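You operate a simulated robot arm through the tools that you are given. There is no shell and no other tool. Be economical: measure what you need, move in short steps, check, and stop when the job is done.

You are at the controls of a simulated robot arm. One attempt, no reset.

JOB
Take the stoneware pot from the larder end of the island and leave it on the island top on the window side.

The check looks at the end state, three seconds after you hand in, the way a careful person would. Anything else that was tipped, shoved, dropped, spilled or broken makes it a failure.

ROBOT AND FRAMES
A 7-joint arm with a two-finger parallel gripper, fixed in place. Base frame: the origin is at the foot of the arm, x ahead of it, y to its left, z up; the work surface is at about z = 0.92. Readings come in m, rad, newtons and seconds.
With the tool pointing down near the work surface it reaches from about 0.24 to 0.68 m from the base axis. Its first joint turns from -1.152 to 1.152 rad. Payload 2.4 kg.
Tool frame: the origin (TCP) lies between the finger pads and is the grasp point; the fingertips stand 0.03 m ahead of it; z points along the fingers, y is the line along which they close. Largest opening 0.094 m; finger width 0.028, thickness 0.01; the body of the gripper, 0.05 by 0.096 m, starts 0.055 m behind the TCP.
Orientation is told as [roll, pitch, yaw] about the base's x, y, z axes, in that order, counted from this pose: with the fingers straight down and closing along the base's y, the tool's x points along the base's -x, its y along +y and its z along -z.

CONTROLS
- The arm moves only by the tool step_arm. Its argument "commands" is a list that holds one entry, the list of rows, each a list of 6 numbers: the shift along the tool's x, y, z in m, then the turn, a rotation vector about the tool's x, y, z in degrees. In form: [[[tx, ty, tz, ax, ay, az], ...]]. A call has 1 to 8 rows; each row shifts and turns the commanded pose from where the row before left it, along the tool's axes as they then stand. "gripper" is the opening, from 0 (shut) to 1 (fully open), set as the call begins (left out, the last holds). A row lasts 0.2 s, in which the tool goes at most 0.05 m and 0.15 rad; a call with a longer step from one row to the next is refused whole, and so is a gripper value outside its range. A pose out of reach is approached as far as the arm can. The call stops where the force on the tool passes 40 N (or 10 N more than at its start, if that is more) or the arm is blocked; 0.2 s more then pass. Each finger travels about 0.153 m/s and halts on what it meets, pressing with about 43 N; the grip force reading is that of the motor and also rises with nothing between the fingers. The clock runs only during rows and for 0.2 s after the last one: add rows that do not move to give the fingers time. It gives the time, the measured TCP pose, the force on the tool (base axes), the opening and the grip force at its end, in the units of the frame above (readings bear some noise).
- Cameras (640 x 400 px; columns grow to the right, rows downward): "scene" is fixed at [0.0613, 0.4741, 1.4507]; the picture's right is [-0.62, -0.78, 0.00], its down [-0.39, 0.31, -0.87] and it looks along [0.68, -0.54, -0.49] (base axes); focal length 293 px, centre (320, 200). "wrist" rides on the gripper at [-0.037, 0, -0.058] in the tool frame; the picture's right is [0.00, -1.00, 0.00], its down [0.97, 0.00, -0.24] and it looks along [0.24, 0.00, 0.97] (tool axes); focal length 218 px, centre (320, 200).
- grab_frame(camera): a new picture of that camera. No time passes.
- probe_pixels(camera, pixels): for up to 12 pixels [column, row] of the newest picture of that camera ("zoom" is the newest enlarged one), the place [x, y, z] in the base frame of the surface seen there, good to about 0.003 m, but the place of the scene camera against the robot may be out by one fixed shift of up to 0.018 m in any direction. No time passes.
- zoom(camera, box): a new picture of the part [left, top, right, bottom] of that camera's present view, enlarged. No time passes.
- finish_job(): hands the job in; it is judged then, once.

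Go step by step. Measure first, check grasps and placings, and put right what went wrong. The budget is 60 turns and 30 pictures, counting those below and the enlarged ones. Unless the task says otherwise, let go and move clear before handing in, and close with one line.

The tools are called after ">>>" as name(argument=value, ...) on one line, values as JSON. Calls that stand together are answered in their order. step_arm: Moves the arm, as the interface text tells. Its arguments: {"type":"object","properties":{"commands":{"type":"array","items":{"type":"array","items":{"type":"array","items":{"type":"number"}}}},"gripper":{"type":"number"}},"required":["commands"]} The other tools are called the same way: grab_frame (camera) takes a picture; probe_pixels (camera, pixels) gives the place of the surface under pixels of a picture; zoom (camera, box) takes an enlarged picture of a part of a camera's view; finish_job () hands the job in.

At the start:

```text
clock: 0.0
tcp_pos: [0.4572, -0.0401, 1.2124]
tcp_rot: [0.002, 0.0, 0.001]
wrist_force: [0.2, -0.3, 0.0]
finger_gap: 0.0941
gripper_force: 0.2
```

scene: 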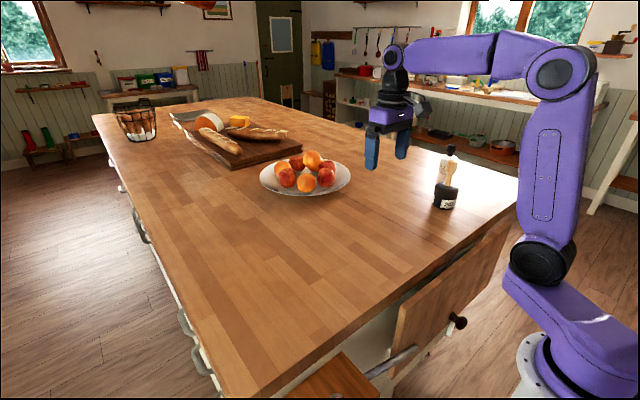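
wrist: 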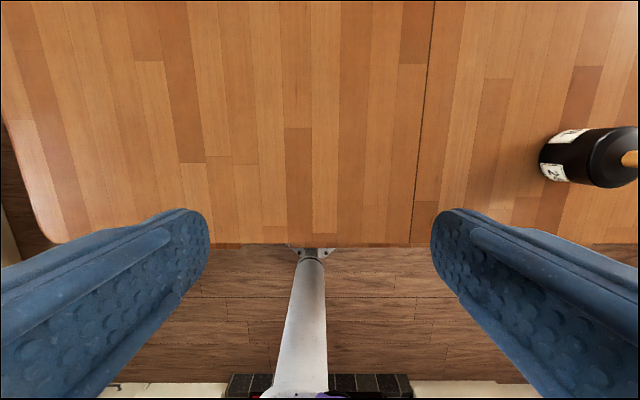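

The pictures show an island with a fruit bowl, a board of bread, a wire basket and a dark bottle-like thing near (446,180). No pot is obvious yet, so I'll enlarge the scene.

>>> zoom(camera="scene", box=[380, 120, 520, 220])

>>> zoom(camera="scene", box=[180, 240, 500, 400])

>>> zoom(camera="scene", box=[80, 0, 400, 200])

```text
4.00 times, centred on (450, 170) of scene
```

zoom: 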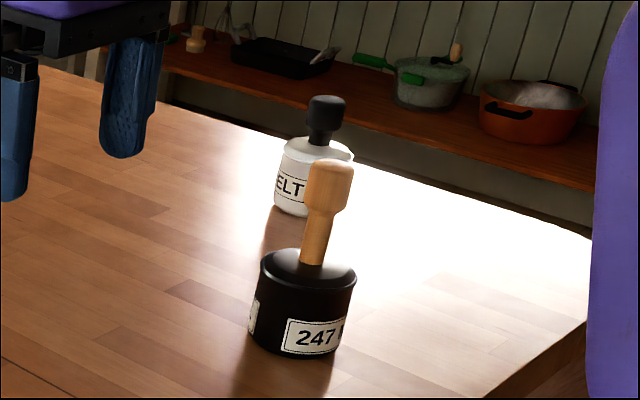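

```text
2.00 times, centred on (340, 320) of scene
```

zoom: 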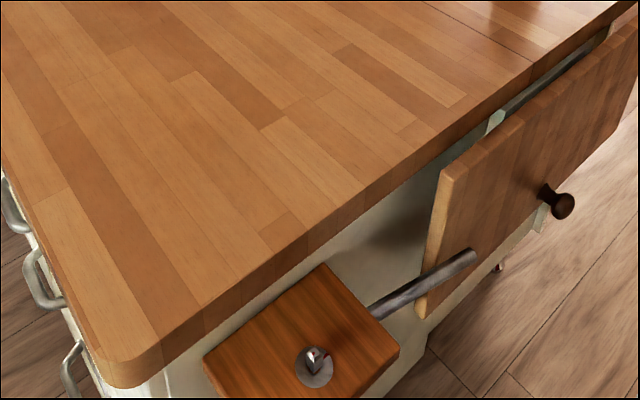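

```text
2.00 times, centred on (240, 100) of scene
```

zoom: 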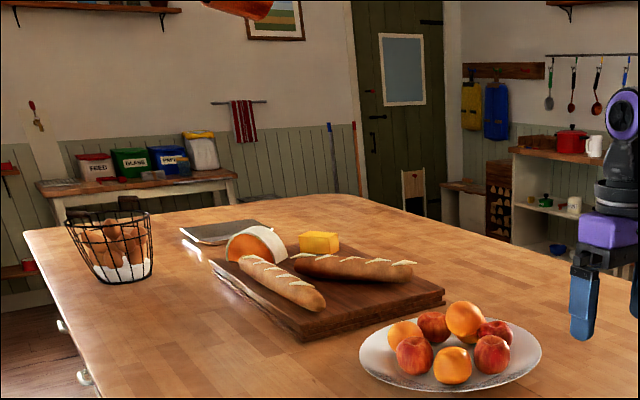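

The zoom shows two pots: a black one marked "247…" with a wooden knob, and a white one marked "…ELT" behind it. There is also a seam in the top, and a rod and panel below it. I'll measure these and look closer.

>>> zoom(camera="wrist", box=[400, 0, 640, 400])

>>> probe_pixels(camera="scene", pixels=[[452, 165], [445, 190], [444, 203], [452, 204], [460, 150], [452, 168], [455, 165], [515, 180], [425, 280], [440, 300], [336, 365], [400, 355]])

>>> probe_pixels(camera="wrist", pixels=[[433, 10], [412, 240], [550, 160], [600, 175], [630, 160], [300, 350], [60, 242], [300, 242], [600, 243], [500, 100], [350, 100], [200, 270]])

>>> zoom(camera="scene", box=[400, 0, 640, 150])

```text
1.00 times, centred on (520, 200) of wrist
```

zoom: 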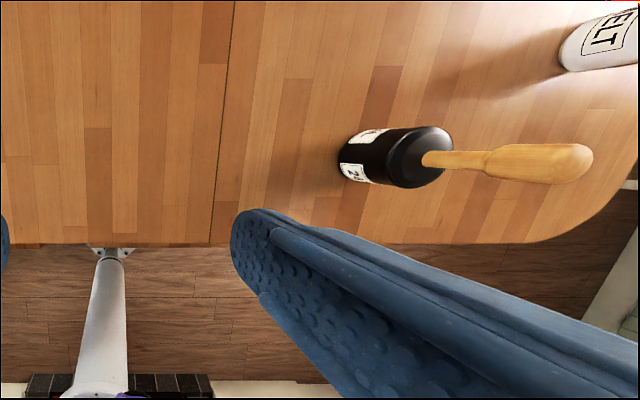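

```text
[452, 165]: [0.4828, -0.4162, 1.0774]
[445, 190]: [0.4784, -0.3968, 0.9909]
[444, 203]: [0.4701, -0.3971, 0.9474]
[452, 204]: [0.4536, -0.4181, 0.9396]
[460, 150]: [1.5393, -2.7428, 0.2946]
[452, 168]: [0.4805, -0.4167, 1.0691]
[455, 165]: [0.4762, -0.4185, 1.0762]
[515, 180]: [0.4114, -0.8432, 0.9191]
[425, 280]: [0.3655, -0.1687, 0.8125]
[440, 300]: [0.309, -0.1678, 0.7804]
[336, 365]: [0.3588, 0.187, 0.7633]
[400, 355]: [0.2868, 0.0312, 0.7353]
```

```text
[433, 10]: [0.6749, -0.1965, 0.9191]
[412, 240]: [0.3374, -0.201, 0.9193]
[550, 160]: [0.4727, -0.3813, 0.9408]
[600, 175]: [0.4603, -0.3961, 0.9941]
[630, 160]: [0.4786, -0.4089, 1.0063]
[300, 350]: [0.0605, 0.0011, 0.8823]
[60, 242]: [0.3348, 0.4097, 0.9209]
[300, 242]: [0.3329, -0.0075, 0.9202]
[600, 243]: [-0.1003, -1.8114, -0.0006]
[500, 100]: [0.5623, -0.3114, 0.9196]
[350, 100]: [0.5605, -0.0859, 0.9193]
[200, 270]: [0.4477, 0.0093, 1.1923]
```

```text
2.67 times, centred on (520, 75) of scene
```

zoom: 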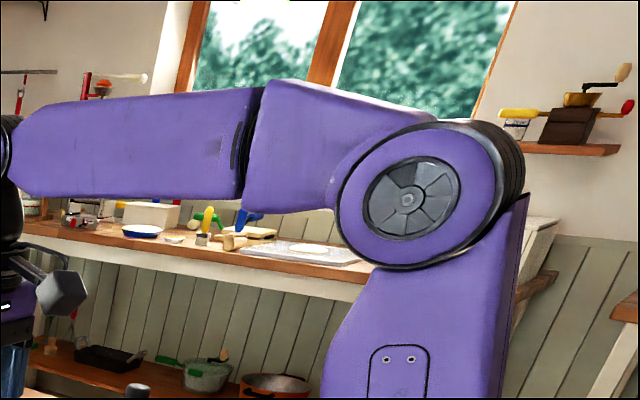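

Black pot's body is at about (0.47,-0.40), with its knob top near z≈1.08, and the white one stands further off. A seam at y≈-0.20 may mark a leaf. I'll tilt the tool toward -y in place for a better view.

>>> step_arm(commands=[[[0, 0, 0, 8, 0, 0], [0, 0, 0, 8, 0, 0], [0, 0, 0, 8, 0, 0], [0, 0, 0, 8, 0, 0], [0, 0, 0, 8, 0, 0], [0, 0, 0, 8, 0, 0]]])

>>> grab_frame(camera="wrist")

```text
clock: 1.4
tcp_pos: [0.458, -0.0416, 1.2127]
tcp_rot: [-0.841, -0.001, 0.0]
wrist_force: [-0.9, -0.4, 1.0]
finger_gap: 0.0941
gripper_force: 0.1
```

```text
22 pictures are left
```

wrist: 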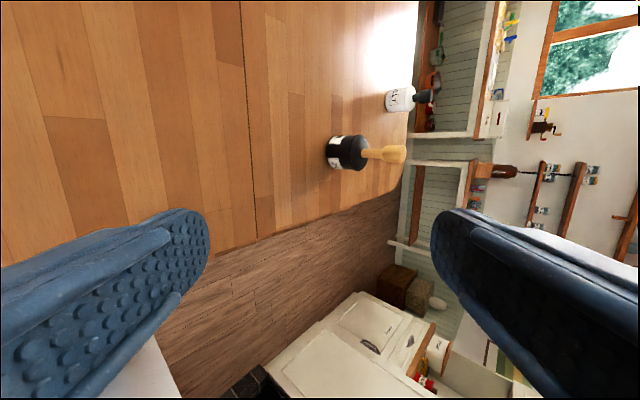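

Both pots now show, black at (350,152) and white at (405,100), with a window on the -y wall at upper right. I'll enlarge the pots to read their labels.

>>> zoom(camera="wrist", box=[310, 70, 438, 190])

>>> probe_pixels(camera="wrist", pixels=[[345, 152], [358, 153], [395, 155], [405, 155], [333, 152], [390, 100], [405, 98], [428, 97], [400, 180], [240, 10], [255, 230], [410, 60]])

>>> probe_pixels(camera="scene", pixels=[[95, 115], [245, 97], [516, 178], [222, 390], [400, 135], [305, 180], [137, 130], [285, 92], [350, 180], [262, 180], [245, 398], [305, 195]])

```text
3.33 times, centred on (374, 130) of wrist
```

zoom: 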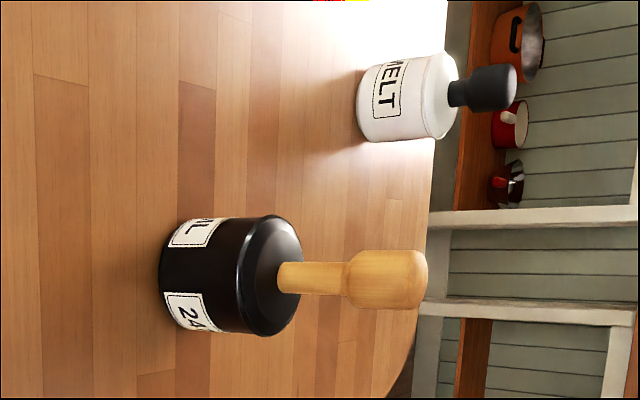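

```text
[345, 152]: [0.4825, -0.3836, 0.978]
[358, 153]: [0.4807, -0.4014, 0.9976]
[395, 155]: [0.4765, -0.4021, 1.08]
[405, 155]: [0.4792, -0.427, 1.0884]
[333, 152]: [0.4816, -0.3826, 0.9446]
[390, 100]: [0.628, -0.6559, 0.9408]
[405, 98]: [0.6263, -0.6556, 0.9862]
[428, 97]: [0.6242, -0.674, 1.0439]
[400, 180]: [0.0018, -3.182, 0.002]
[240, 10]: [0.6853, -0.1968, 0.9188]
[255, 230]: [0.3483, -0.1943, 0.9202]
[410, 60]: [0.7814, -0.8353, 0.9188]
```

```text
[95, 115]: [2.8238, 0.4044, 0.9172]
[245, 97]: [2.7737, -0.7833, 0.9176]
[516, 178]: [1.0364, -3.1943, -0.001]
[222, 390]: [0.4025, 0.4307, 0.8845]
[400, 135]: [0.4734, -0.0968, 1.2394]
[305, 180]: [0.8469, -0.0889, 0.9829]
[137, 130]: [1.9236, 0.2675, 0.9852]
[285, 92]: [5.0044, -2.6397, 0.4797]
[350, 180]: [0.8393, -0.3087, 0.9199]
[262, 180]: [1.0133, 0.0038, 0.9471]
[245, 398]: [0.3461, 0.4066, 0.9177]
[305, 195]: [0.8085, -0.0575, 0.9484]
```

The black pot sits at about (0.48,-0.40) and the white one at (0.62,-0.67), which is out of reach. The room layout is still unclear, since there are windows at both -y and +x, so I'll look toward +y for the larder and other pots.

>>> step_arm(commands=[[[0, 0, 0, -8, 0, 0], [0, 0, 0, -8, 0, 0], [0, 0, 0, -8, 0, 0], [0, 0, 0, -8, 0, 0], [0, 0, 0, -8, 0, 0], [0, 0, 0, -8, 0, 0], [0, 0, 0, -8, 0, 0], [0, 0, 0, -8, 0, 0]]])

>>> step_arm(commands=[[[0, 0, 0, -8, 0, 0], [0, 0, 0, -8, 0, 0], [0, 0, 0, -8, 0, 0], [0, 0, 0, -8, 0, 0]]])

>>> grab_frame(camera="wrist")

```text
clock: 3.2
tcp_pos: [0.4576, -0.0411, 1.211]
tcp_rot: [0.282, -0.002, -0.001]
wrist_force: [0.4, -0.3, 0.5]
finger_gap: 0.0939
gripper_force: 0.1
```

```text
clock: 4.2
tcp_pos: [0.4585, -0.0412, 1.2125]
tcp_rot: [0.841, 0.0, 0.0]
wrist_force: [-0.3, -0.9, 0.1]
finger_gap: 0.0938
gripper_force: 0.0
```

```text
20 pictures are left
```

wrist: 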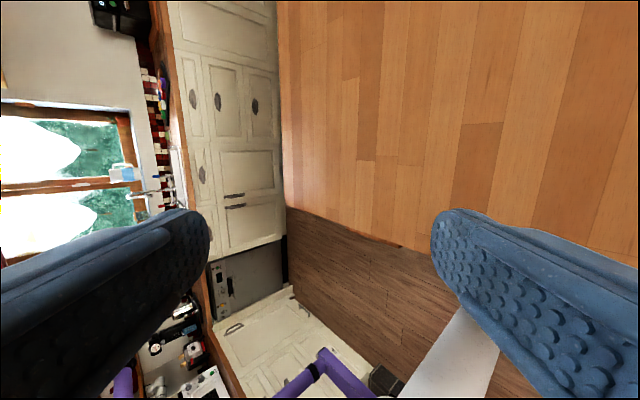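

The +y wall has a big window over the sink, and no other pots stand at that end. The black pot is therefore the reachable one, at the -y end. I'll level the tool, then yaw it toward the pot and pitch up for a side look.

>>> step_arm(commands=[[[0, 0, 0, 8, 0, 0], [0, 0, 0, 8, 0, 0], [0, 0, 0, 8, 0, 0], [0, 0, 0, 8, 0, 0], [0, 0, 0, 8, 0, 0], [0, 0, 0, 8, 0, 0], [0, 0, 0, 0, 0, 8], [0, 0, 0, 0, 0, 8]]])

>>> step_arm(commands=[[[0.02, 0, 0, 0, 0, 8], [0.03, 0, 0, 0, 0, 8], [0.03, 0, 0, 0, 0, 8], [0.03, 0, 0, 0, -8, 0], [0.03, 0, 0, 0, -8, 0], [0, 0, 0, 0, -8, 0], [0, 0, 0, 0, -8, 0], [0, 0, 0, 0, -8, 0]]])

>>> grab_frame(camera="wrist")

```text
clock: 6.0
tcp_pos: [0.4582, -0.0409, 1.2133]
tcp_rot: [-0.002, 0.001, -0.282]
wrist_force: [-0.1, 0.6, 0.5]
finger_gap: 0.0939
gripper_force: 0.1
```

```text
clock: 7.8
tcp_pos: [0.3418, 0.0314, 1.2082]
tcp_rot: [0.003, -0.7, -0.7]
wrist_force: [-0.2, -0.1, -0.5]
finger_gap: 0.094
gripper_force: 0.0
```

```text
19 pictures are left
```

wrist: 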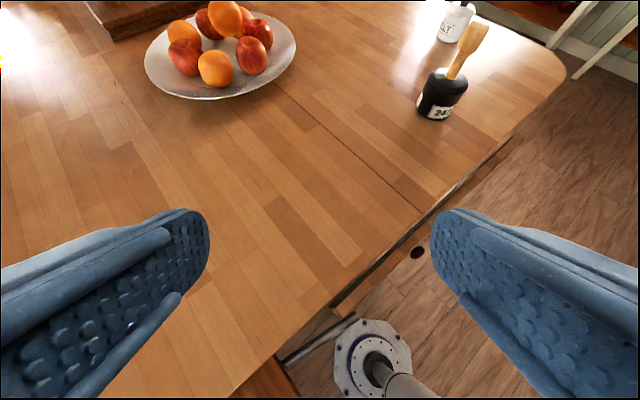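

The pot shows upright at (440,95), with no obstruction around it. I'll shift sideways onto its line and pitch to about 64° from vertical.

>>> step_arm(commands=[[[0, -0.042, 0, 0, -8, 0], [0, -0.042, 0, 0, -8, 0], [0, -0.042, 0, 0, -8, 0], [0, -0.042, 0, 0, 0, 0], [0, -0.042, 0, 0, 0, 0], [0, -0.041, 0, 0, 0, 0]]])

>>> grab_frame(camera="wrist")

```text
clock: 9.2
tcp_pos: [0.2503, -0.1254, 1.1941]
tcp_rot: [0.129, -0.972, -0.653]
wrist_force: [-5.6, -1.5, 0.3]
finger_gap: 0.0941
gripper_force: 0.0
out of reach, approached as far as the arm can: row 2, 3, 5, 6
```

```text
18 pictures are left
```

wrist: 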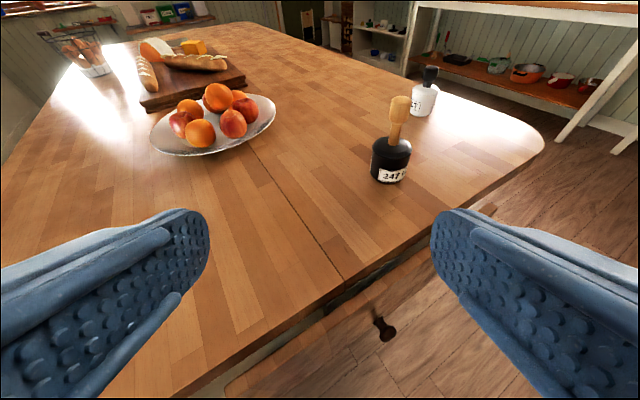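

That spot was too near the base, so the last rows fell short. I'll go forward at the same height and re-read the pose.

>>> step_arm(commands=[[[-0.0165, 0, 0.034, 0, 0, 0], [-0.0165, 0, 0.034, 0, 0, 0], [-0.0165, 0, 0.034, 0, 0, 0], [-0.0165, 0, 0.034, 0, 0, 0], [0, 0, 0, 0, 0, 0]]])

>>> zoom(camera="wrist", box=[240, 20, 480, 170])

>>> grab_frame(camera="wrist")

```text
clock: 10.4
tcp_pos: [0.3538, -0.2251, 1.1724]
tcp_rot: [0.05, -0.977, -0.669]
wrist_force: [-0.4, 0.0, 0.4]
finger_gap: 0.094
gripper_force: 0.0
```

```text
2.67 times, centred on (360, 95) of wrist
```

zoom: 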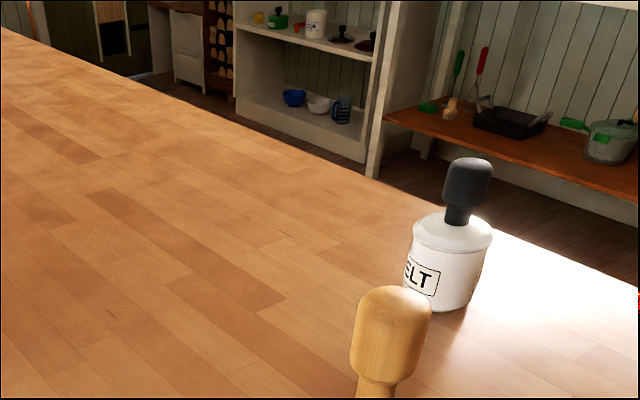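

```text
16 pictures are left
```

wrist: 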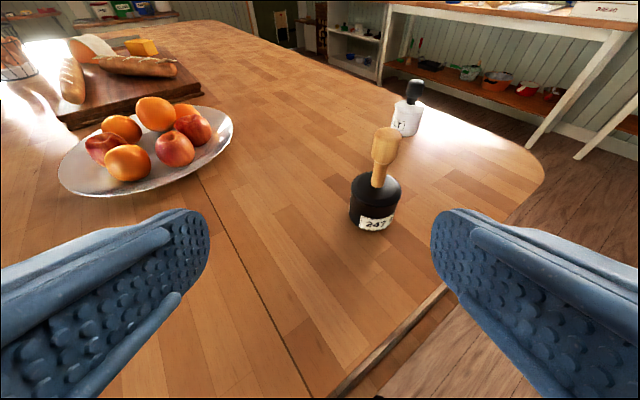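

The tool now faces the pot at (375,200). I'll enlarge it to judge its width and make, and probe its edges.

>>> zoom(camera="wrist", box=[328, 120, 424, 240])

>>> probe_pixels(camera="wrist", pixels=[[352, 195], [375, 195], [399, 195], [375, 188], [353, 208], [374, 212], [396, 210], [374, 228], [386, 133], [378, 178], [375, 143], [398, 143]])

```text
3.33 times, centred on (376, 180) of wrist
```

zoom: 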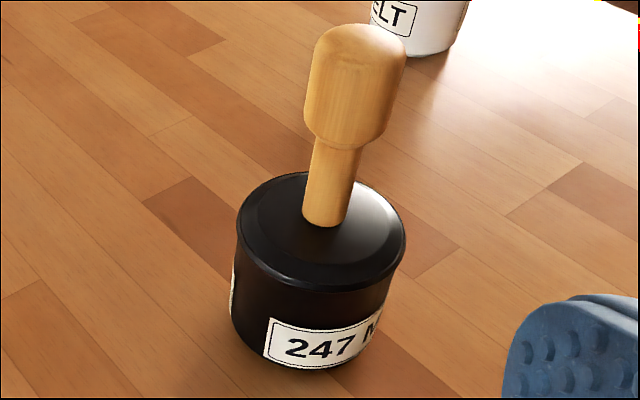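

```text
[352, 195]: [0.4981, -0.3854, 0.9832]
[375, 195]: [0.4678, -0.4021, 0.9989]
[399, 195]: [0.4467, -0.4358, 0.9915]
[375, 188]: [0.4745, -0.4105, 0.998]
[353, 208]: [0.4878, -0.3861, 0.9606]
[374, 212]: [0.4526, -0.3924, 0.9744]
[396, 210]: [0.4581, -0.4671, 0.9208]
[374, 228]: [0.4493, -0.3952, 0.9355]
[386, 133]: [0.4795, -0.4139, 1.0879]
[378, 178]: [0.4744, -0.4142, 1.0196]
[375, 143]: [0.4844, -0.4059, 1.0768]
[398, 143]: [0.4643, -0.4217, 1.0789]
```

The black lidded pot is about 0.073 m across, centred near (0.478,-0.416), with its body top at z≈0.998 and a long knob above. The knob may be a loose lid, so I'll grip the body from the side. I'm squaring the tool and coming down short of the pot.

>>> step_arm(commands=[[[0, -0.0365, 0, 2.9, 0, 0], [0, -0.0365, 0, 0, -8, 0], [0.0308, 0, 0.0335, 0, 0, 0], [0.0308, 0, 0.0335, 0, 0, 0], [0.0308, 0, 0.0335, 0, 0, 0], [0, 0, 0, 0, 0, 0]]], gripper=1)

>>> grab_frame(camera="wrist")

```text
clock: 11.8
tcp_pos: [0.3474, -0.3124, 1.0414]
tcp_rot: [-0.001, -1.117, -0.667]
wrist_force: [-0.2, -0.3, -0.2]
finger_gap: 0.0942
gripper_force: 0.0
```

```text
14 pictures are left
```

wrist: 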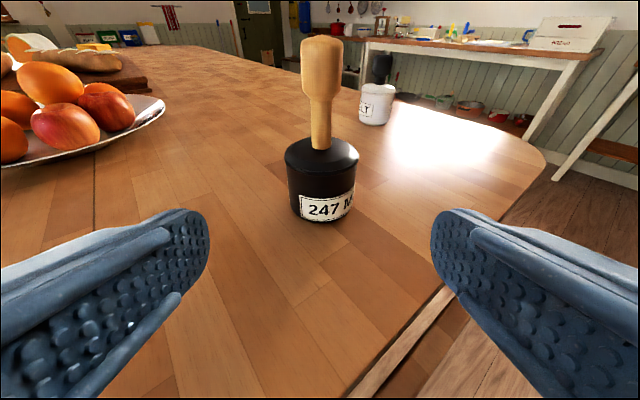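

The pot is centred at column ~321, so the lateral line is right. I'll lower to grip height just short of it and check.

>>> step_arm(commands=[[[0.028, 0, 0.0326, 0, 0, 0], [0.028, 0, 0.0326, 0, 0, 0], [0, 0, 0, 0, 0, 0]]])

>>> grab_frame(camera="wrist")

>>> probe_pixels(camera="wrist", pixels=[[320, 140], [290, 140], [350, 140], [320, 170], [320, 60], [320, 110], [300, 120], [340, 120]])

```text
clock: 12.6
tcp_pos: [0.3751, -0.3355, 0.9631]
tcp_rot: [0.003, -1.114, -0.669]
wrist_force: [-0.8, 0.6, 0.4]
finger_gap: 0.0937
gripper_force: 0.1
```

```text
13 pictures are left
```

wrist: 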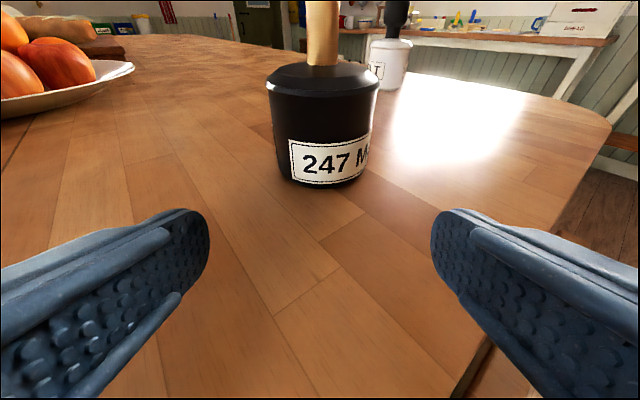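

```text
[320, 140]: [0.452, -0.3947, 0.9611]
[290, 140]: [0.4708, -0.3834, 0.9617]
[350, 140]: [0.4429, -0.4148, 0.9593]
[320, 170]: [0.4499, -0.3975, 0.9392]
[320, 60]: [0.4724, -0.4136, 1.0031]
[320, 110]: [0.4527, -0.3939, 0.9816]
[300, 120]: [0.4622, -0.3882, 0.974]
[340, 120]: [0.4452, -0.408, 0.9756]
```

The pot is centred within about 3 mm (edges near columns 268 and 378), with its axis roughly 0.133 m ahead. I'm advancing level so the fingers straddle the body.

>>> step_arm(commands=[[[-0.014, -0.002, 0.0288, 0, 0, 0], [-0.014, 0, 0.0288, 0, 0, 0], [-0.014, 0, 0.0288, 0, 0, 0], [-0.014, 0, 0.0288, 0, 0, 0], [0, 0, 0, 0, 0, 0]]])

>>> grab_frame(camera="wrist")

```text
clock: 13.8
tcp_pos: [0.4738, -0.4147, 0.9643]
tcp_rot: [0.002, -1.116, -0.669]
wrist_force: [-7.8, 3.8, 16.1]
finger_gap: 0.094
gripper_force: 0.0
```

```text
12 pictures are left
```

wrist: 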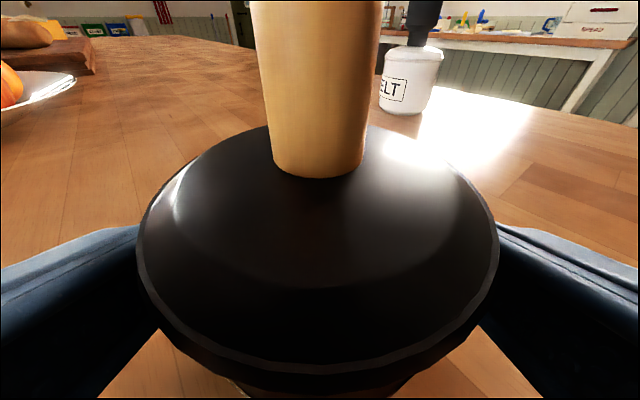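

The tool reads about 18 N pushing up and back, so the gripper housing is touching the pot's rim. I'll back off about 1 cm and recheck the force.

>>> step_arm(commands=[[[0.0044, 0, -0.009, 0, 0, 0], [0, 0, 0, 0, 0, 0]]])

>>> grab_frame(camera="wrist")

>>> probe_pixels(camera="wrist", pixels=[[320, 200], [320, 300], [320, 150], [180, 250], [460, 250], [320, 100], [320, 30]])

>>> zoom(camera="scene", box=[360, 80, 560, 230])

```text
clock: 14.4
tcp_pos: [0.4661, -0.4087, 0.9646]
tcp_rot: [0.001, -1.12, -0.666]
wrist_force: [5.3, -2.3, 10.4]
finger_gap: 0.0939
gripper_force: 0.0
```

```text
11 pictures are left
```

wrist: 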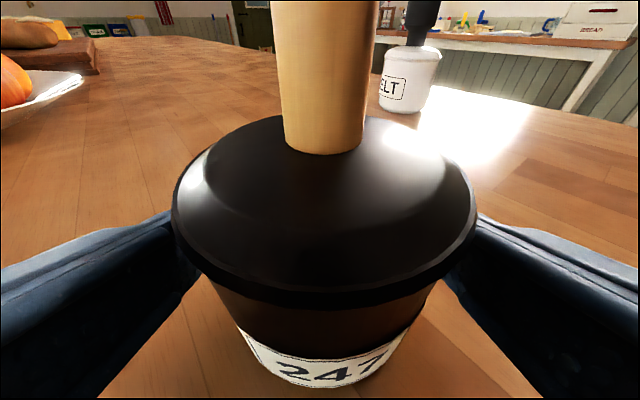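

```text
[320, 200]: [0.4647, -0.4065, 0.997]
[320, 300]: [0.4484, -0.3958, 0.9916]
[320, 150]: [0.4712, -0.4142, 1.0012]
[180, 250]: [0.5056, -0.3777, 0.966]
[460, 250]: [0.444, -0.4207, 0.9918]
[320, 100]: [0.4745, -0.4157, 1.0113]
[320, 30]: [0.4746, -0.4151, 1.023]
```

```text
2.67 times, centred on (460, 155) of scene
```

zoom: 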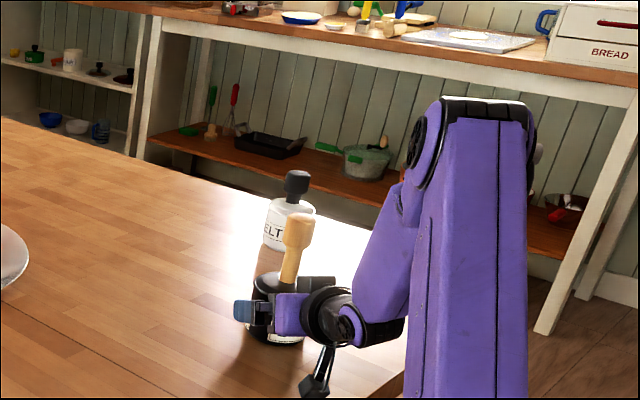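

The black part hanging under the wrist at zoom (318,375) is dragging on the counter: the upward force stays while the friction flips sign. The pot itself is untouched. I'll raise 9 mm and nudge back forward.

>>> step_arm(commands=[[[-0.0081, 0, -0.0039, 0, 0, 0], [-0.0022, 0, 0.0045, 0, 0, 0], [0, 0, 0, 0, 0, 0]]])

```text
clock: 15.2
tcp_pos: [0.4694, -0.4125, 0.9722]
tcp_rot: [0.001, -1.114, -0.669]
wrist_force: [0.2, -0.4, 0.3]
finger_gap: 0.0939
gripper_force: 0.0
```

The force is back to zero, so nothing is touching now. I'll close the fingers on the pot body.

>>> step_arm(commands=[[[0, 0, 0, 0, 0, 0], [0, 0, 0, 0, 0, 0], [0, 0, 0, 0, 0, 0]]], gripper=0)

>>> grab_frame(camera="wrist")

```text
clock: 16.0
tcp_pos: [0.4691, -0.4111, 0.9728]
tcp_rot: [0.001, -1.115, -0.666]
wrist_force: [-0.7, 1.1, 0.0]
finger_gap: 0.0767
gripper_force: 42.9
```

```text
9 pictures are left
```

wrist: 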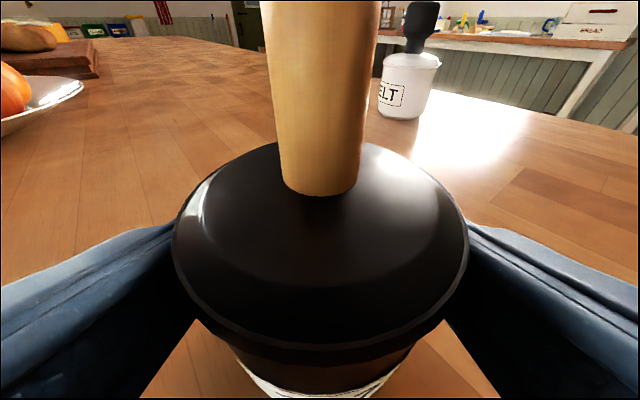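

Gripped at 0.077 m, and the pot still stands upright. I'll lift straight up slowly by about 5 cm.

>>> step_arm(commands=[[[-0.009, 0, -0.0044, 0, 0, 0], [-0.018, 0, -0.0088, 0, 0, 0], [-0.018, 0, -0.0088, 0, 0, 0], [0, 0, 0, 0, 0, 0]]])

>>> grab_frame(camera="wrist")

```text
clock: 17.0
tcp_pos: [0.469, -0.4111, 1.0226]
tcp_rot: [0.001, -1.114, -0.671]
wrist_force: [0.4, -0.2, -4.1]
finger_gap: 0.0751
gripper_force: 43.3
```

```text
8 pictures are left
```

wrist: 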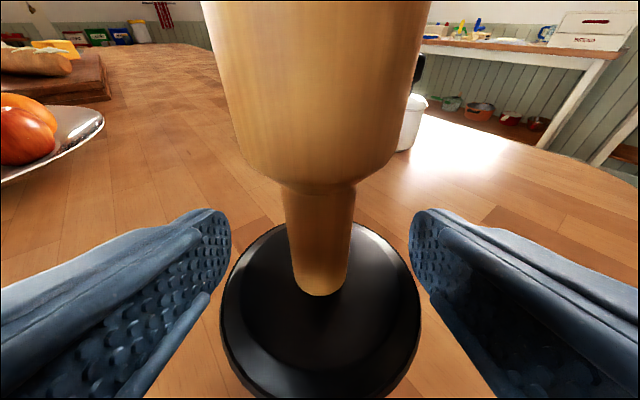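

The load reads about 4 N, but the pot looks lower between the pads than before, so it may have slipped. I'll probe where its top and rim are.

>>> probe_pixels(camera="wrist", pixels=[[320, 330], [320, 370], [250, 320], [390, 320], [320, 285], [320, 100], [150, 350], [240, 300]])

>>> zoom(camera="scene", box=[380, 110, 500, 230])

```text
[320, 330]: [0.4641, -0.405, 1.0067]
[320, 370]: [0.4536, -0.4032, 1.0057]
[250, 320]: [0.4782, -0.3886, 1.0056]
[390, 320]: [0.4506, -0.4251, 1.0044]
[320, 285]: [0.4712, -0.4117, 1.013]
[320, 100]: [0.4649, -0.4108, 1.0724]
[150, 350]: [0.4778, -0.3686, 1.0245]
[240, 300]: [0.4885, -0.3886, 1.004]
```

```text
3.33 times, centred on (440, 170) of scene
```

zoom: 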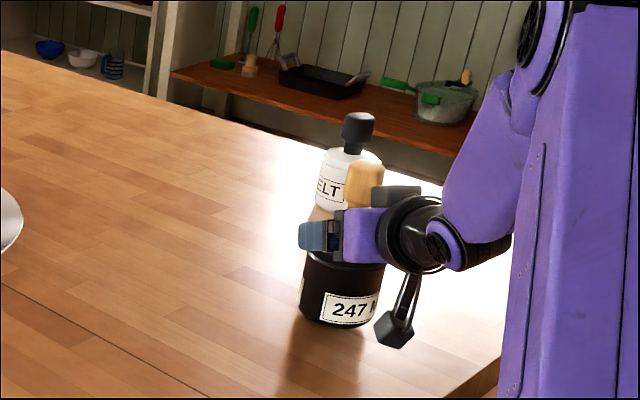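

The glazed body slipped: its top is at z≈1.007, lifted only about 8 mm while the tool rose 50 mm, and just the rim is held. I'll set it back down by 9 mm before it slips off, and probe the handle shape for a better hold.

>>> step_arm(commands=[[[0.0036, 0, 0.00175, 0, 0, 0], [0.0027, 0, 0.0013, 0, 0, 0], [0.0018, 0, 0.0009, 0, 0, 0]]])

>>> probe_pixels(camera="wrist", pixels=[[320, 165], [320, 180], [320, 192], [320, 210], [320, 240], [290, 220], [350, 220], [250, 130], [400, 130]])

>>> grab_frame(camera="wrist")

```text
clock: 17.8
tcp_pos: [0.4682, -0.4125, 1.0146]
tcp_rot: [0.002, -1.119, -0.668]
wrist_force: [-1.3, 1.3, 1.1]
finger_gap: 0.075
gripper_force: 43.2
```

```text
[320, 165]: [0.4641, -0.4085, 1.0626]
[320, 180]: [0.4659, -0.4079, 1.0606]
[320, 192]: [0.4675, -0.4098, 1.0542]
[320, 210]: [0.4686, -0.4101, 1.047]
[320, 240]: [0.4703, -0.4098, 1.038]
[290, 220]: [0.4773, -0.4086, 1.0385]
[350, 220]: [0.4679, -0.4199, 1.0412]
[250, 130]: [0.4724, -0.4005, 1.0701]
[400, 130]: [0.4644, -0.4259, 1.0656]
```

```text
6 pictures are left
```

wrist: 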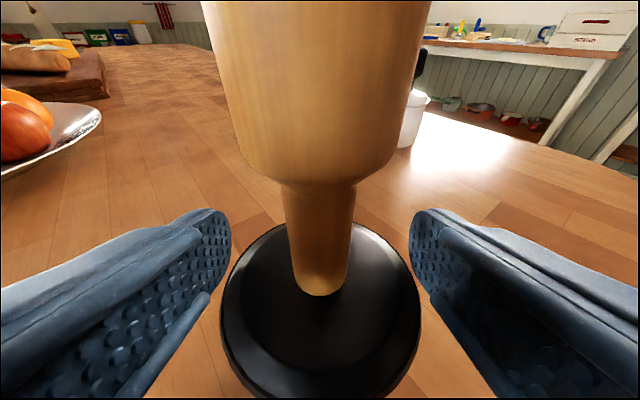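

The pot rests on the counter again and stays upright, with its handle neck (about 0.02 wide, z≈1.005–1.046) below a thicker head. I'll open, rise 16 mm so the fingers flank the neck under the head, and close there.

>>> step_arm(commands=[[[0, 0, 0, 0, 0, 0], [0, 0, 0, 0, 0, 0], [-0.0148, 0, -0.0072, 0, 0, 0], [0, 0, 0, 0, 0, 0]]], gripper=1)

>>> step_arm(commands=[[[0, 0, 0, 0, 0, 0], [0, 0, 0, 0, 0, 0], [0, 0, 0, 0, 0, 0]]], gripper=0)

>>> grab_frame(camera="wrist")

```text
clock: 18.8
tcp_pos: [0.4694, -0.4134, 1.0302]
tcp_rot: [0.003, -1.115, -0.669]
wrist_force: [-0.9, 1.0, -0.5]
finger_gap: 0.094
gripper_force: 0.0
```

```text
clock: 19.6
tcp_pos: [0.4705, -0.4119, 1.0295]
tcp_rot: [0.002, -1.118, -0.67]
wrist_force: [-0.5, -1.0, 0.8]
finger_gap: 0.022
gripper_force: 42.9
```

```text
5 pictures are left
```

wrist: 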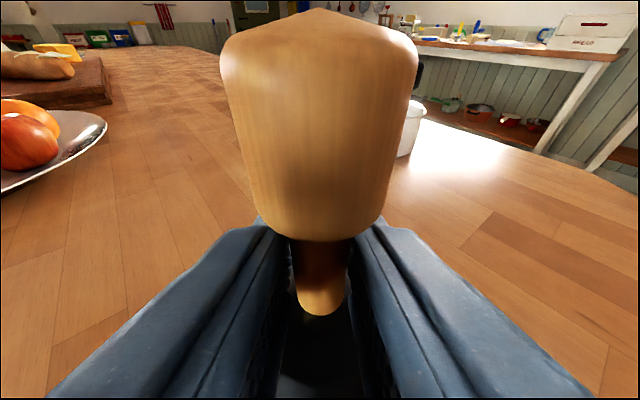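

The neck is held at a 0.022 m gap with the head above the fingers. I'll lift a cautious 3 cm and check that the whole pot comes along.

>>> step_arm(commands=[[[-0.009, 0, -0.0044, 0, 0, 0], [-0.009, 0, -0.0044, 0, 0, 0], [-0.009, 0, -0.0044, 0, 0, 0], [0, 0, 0, 0, 0, 0]]])

>>> zoom(camera="scene", box=[380, 110, 500, 230])

```text
clock: 20.6
tcp_pos: [0.4693, -0.4135, 1.0598]
tcp_rot: [0.002, -1.116, -0.672]
wrist_force: [1.0, 0.4, -3.0]
finger_gap: 0.022
gripper_force: 43.0
```

```text
3.33 times, centred on (440, 170) of scene
```

zoom: 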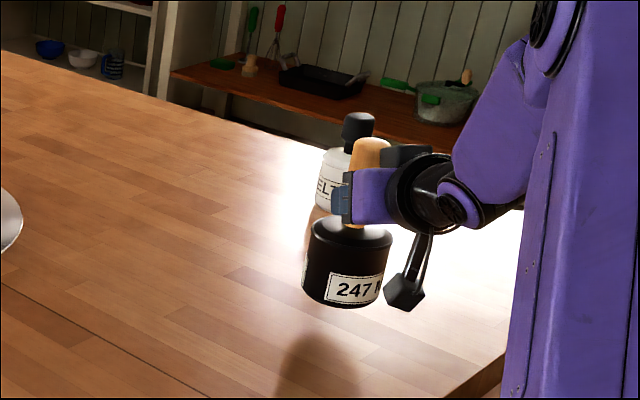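

The whole pot came up with the handle, at about 3 N with no slip, and it hangs upright. I'll pull it in and up to clear the fruit bowl, then swing toward the +y window side slowly.

>>> step_arm(commands=[[[0.0042, 0, -0.0257, 0, 0, 0], [0.0042, 0, -0.0257, 0, 0, 0], [0.0042, 0, -0.0257, 0, 0, 0], [0.0042, 0, -0.0257, 0, 0, 0], [0, 0, 0, 0, 0, 0]]])

>>> step_arm(commands=[[[-0.0004, 0.0293, 0.0008, -2.877, 0, -1.402], [-0.0004, 0.0293, 0.0008, -2.877, 0, -1.402], [-0.0004, 0.0293, 0.0008, -2.877, 0, -1.402], [-0.0004, 0.0293, 0.0008, -2.877, 0, -1.402], [-0.0004, 0.0293, 0.0008, -2.877, 0, -1.402], [-0.0004, 0.0293, 0.0008, -2.877, 0, -1.402], [-0.0004, 0.0293, 0.0008, -2.877, 0, -1.402]]])

```text
clock: 21.8
tcp_pos: [0.3914, -0.3518, 1.0901]
tcp_rot: [0.001, -1.116, -0.666]
wrist_force: [-0.7, 0.5, -4.3]
finger_gap: 0.0221
gripper_force: 43.0
```

```text
clock: 23.4
tcp_pos: [0.4946, -0.1738, 1.0907]
tcp_rot: [0.001, -1.114, -0.278]
wrist_force: [-0.2, 0.1, -3.8]
finger_gap: 0.0219
gripper_force: 43.2
```

The swing is tracking well, with a steady grip and z=1.09. I'll continue the arc to the +y side.

>>> step_arm(commands=[[[-0.0004, 0.0293, 0.0008, -2.877, 0, -1.402], [-0.0004, 0.0293, 0.0008, -2.877, 0, -1.402], [-0.0004, 0.0293, 0.0008, -2.877, 0, -1.402], [-0.0004, 0.0293, 0.0008, -2.877, 0, -1.402], [-0.0004, 0.0293, 0.0008, -2.877, 0, -1.402], [-0.0004, 0.0293, 0.0008, -2.877, 0, -1.402], [-0.0004, 0.0293, 0.0008, -2.877, 0, -1.402]]])

>>> step_arm(commands=[[[-0.0004, 0.0293, 0.0008, -2.877, 0, -1.402], [-0.0004, 0.0293, 0.0008, -2.877, 0, -1.402], [-0.0004, 0.0293, 0.0008, -2.877, 0, -1.402], [-0.0004, 0.0293, 0.0008, -2.877, 0, -1.402], [-0.0004, 0.0293, 0.0008, -2.877, 0, -1.402], [-0.0004, 0.0293, 0.0008, -2.877, 0, -1.402], [-0.0004, 0.0293, 0.0008, -2.877, 0, -1.402], [0, 0, 0, 0, 0, 0]]])

>>> grab_frame(camera="scene")

```text
clock: 25.0
tcp_pos: [0.5216, 0.0262, 1.0921]
tcp_rot: [0.004, -1.117, 0.112]
wrist_force: [0.2, 1.1, -3.7]
finger_gap: 0.022
gripper_force: 43.5
```

```text
clock: 26.8
tcp_pos: [0.4709, 0.2245, 1.0896]
tcp_rot: [0.007, -1.117, 0.501]
wrist_force: [-0.9, 0.2, -3.2]
finger_gap: 0.0191
gripper_force: 43.2
```

```text
3 pictures are left
```

scene: 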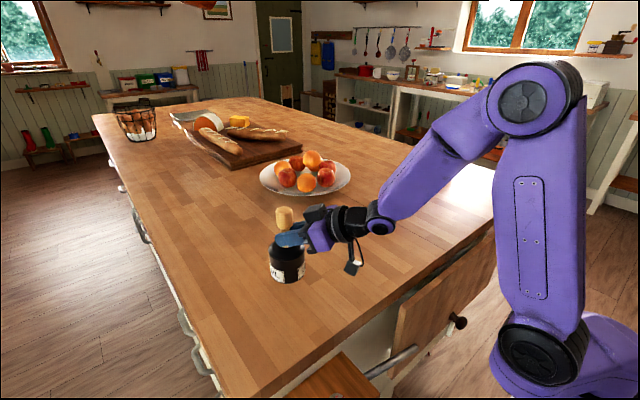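

The pot is over the clear +y area at (287,262), but the gap went from 0.022 to 0.019, so it may have shifted a little. I'll probe its height before lowering.

>>> probe_pixels(camera="scene", pixels=[[284, 211], [284, 220], [288, 255], [287, 265], [287, 278], [288, 282], [272, 250], [303, 252], [272, 272], [303, 274]])

>>> zoom(camera="scene", box=[230, 190, 390, 300])

```text
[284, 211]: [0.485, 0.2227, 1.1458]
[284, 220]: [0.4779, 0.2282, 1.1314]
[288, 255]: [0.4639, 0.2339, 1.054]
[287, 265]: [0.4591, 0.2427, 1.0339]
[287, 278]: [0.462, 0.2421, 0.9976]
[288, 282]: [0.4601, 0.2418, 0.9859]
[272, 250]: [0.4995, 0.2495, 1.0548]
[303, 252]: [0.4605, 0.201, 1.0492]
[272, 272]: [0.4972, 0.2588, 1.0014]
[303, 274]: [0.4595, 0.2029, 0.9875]
```

```text
3.64 times, centred on (310, 245) of scene
```

zoom: 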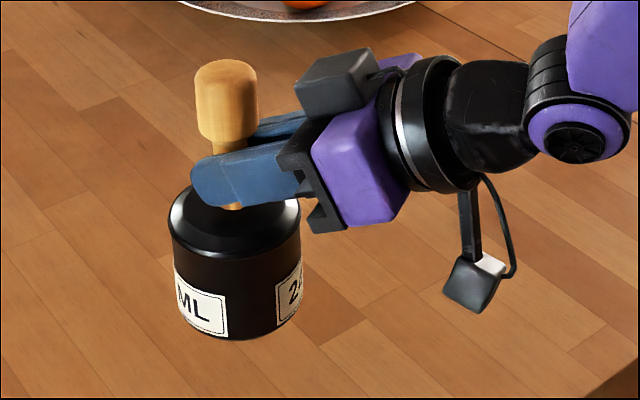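

The pot hangs upright, bottom at about z≈0.98, with free board beneath it. I'll lower it to just above the counter.

>>> step_arm(commands=[[[0.0135, 0, 0.0066, 0, 0, 0], [0.0135, 0, 0.0066, 0, 0, 0], [0.0117, 0, 0.0057, 0, 0, 0], [0.0072, 0, 0.0035, 0, 0, 0], [0.0036, 0, 0.0018, 0, 0, 0], [0, 0, 0, 0, 0, 0]]])

>>> step_arm(commands=[[[0.0018, 0, 0.0009, 0, 0, 0], [0.0018, 0, 0.0009, 0, 0, 0], [0, 0, 0, 0, 0, 0]]])

```text
clock: 28.2
tcp_pos: [0.4704, 0.2244, 1.0363]
tcp_rot: [0.005, -1.116, 0.501]
wrist_force: [0.3, -0.5, -3.8]
finger_gap: 0.0191
gripper_force: 43.1
```

```text
clock: 29.0
tcp_pos: [0.4714, 0.224, 1.0332]
tcp_rot: [0.007, -1.118, 0.5]
wrist_force: [-0.1, 0.0, -3.2]
finger_gap: 0.0189
gripper_force: 43.0
```

The load is still about 3.5 N, so the pot is not down yet. I'll keep going in 1.5 mm steps until the load comes off.

>>> step_arm(commands=[[[0.00135, 0, 0.00066, 0, 0, 0], [0.00135, 0, 0.00066, 0, 0, 0], [0, 0, 0, 0, 0, 0]]])

>>> probe_pixels(camera="scene", pixels=[[288, 284], [300, 330]])

```text
clock: 29.8
tcp_pos: [0.4723, 0.2241, 1.0302]
tcp_rot: [0.005, -1.124, 0.504]
wrist_force: [-0.3, 0.3, 6.6]
finger_gap: 0.019
gripper_force: 42.7
```

```text
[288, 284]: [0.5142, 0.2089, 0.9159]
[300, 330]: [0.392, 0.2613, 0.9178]
```

The tool now reads +6.6 N, so the pot is on the counter and slightly pressed. I'll ease up 0.8 mm, then open.

>>> step_arm(commands=[[[-0.0007, 0, -0.0003, 0, 0, 0], [0, 0, 0, 0, 0, 0]]])

>>> step_arm(commands=[[[0, 0, 0, 0, 0, 0], [0, 0, 0, 0, 0, 0], [0, 0, 0, 0, 0, 0]]], gripper=1)

>>> grab_frame(camera="wrist")

```text
clock: 30.4
tcp_pos: [0.4707, 0.224, 1.0297]
tcp_rot: [0.007, -1.12, 0.502]
wrist_force: [0.5, -3.1, 6.2]
finger_gap: 0.0189
gripper_force: 43.5
```

```text
clock: 31.2
tcp_pos: [0.4716, 0.2244, 1.0301]
tcp_rot: [0.008, -1.117, 0.502]
wrist_force: [-0.3, 0.0, -0.4]
finger_gap: 0.0938
gripper_force: 0.0
```

```text
1 pictures are left
```

wrist: 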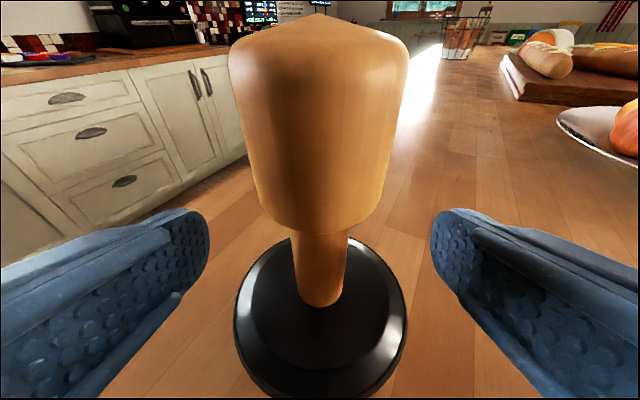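

The pot stands upright and free between the open fingers. I'll retreat straight back and then up.

>>> step_arm(commands=[[[0.0088, 0, -0.018, 0, 0, 0], [0.0131, 0, -0.027, 0, 0, 0], [0.0131, 0, -0.027, 0, 0, 0], [-0.018, 0, -0.0315, 0, 0, 0], [-0.027, 0, -0.0131, 0, 0, 0], [-0.027, 0, -0.0131, 0, 0, 0], [0, 0, 0, 0, 0, 0]]])

>>> grab_frame(camera="scene")

```text
clock: 32.8
tcp_pos: [0.4228, 0.1712, 1.1223]
tcp_rot: [0.005, -1.118, 0.5]
wrist_force: [-0.4, 0.5, 0.3]
finger_gap: 0.094
gripper_force: 0.1
out of reach, approached as far as the arm can: row 3, 4
```

```text
0 pictures are left
```

scene: 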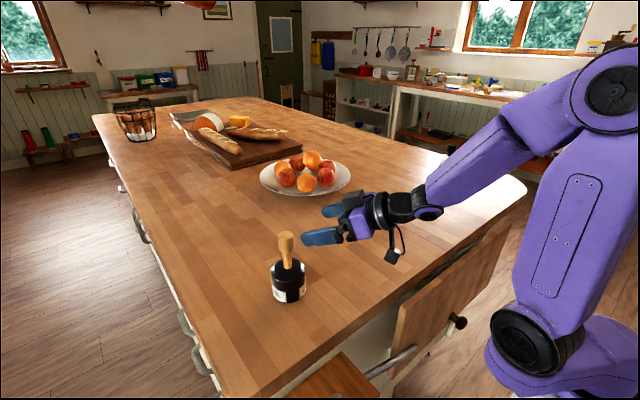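

The pot stands upright at (288,280) on the +y side, the gripper is clear, and nothing else I can see has moved. I'm handing in.

>>> finish_job()

```text
The job is handed in.
```

I moved the black lidded pot (labelled "247 ML") and left it standing upright at about (0.48, 0.23), on the side of the island by the sink window. I judged that to be the window side because windows also show on two other walls. I took the black pot as the stoneware one because the similar white pot was out of reach. My first grip on the body slipped and the pot settled back unharmed, so I carried it by the handle. The white pot was hidden behind the arm in the last picture, but I never went near it.
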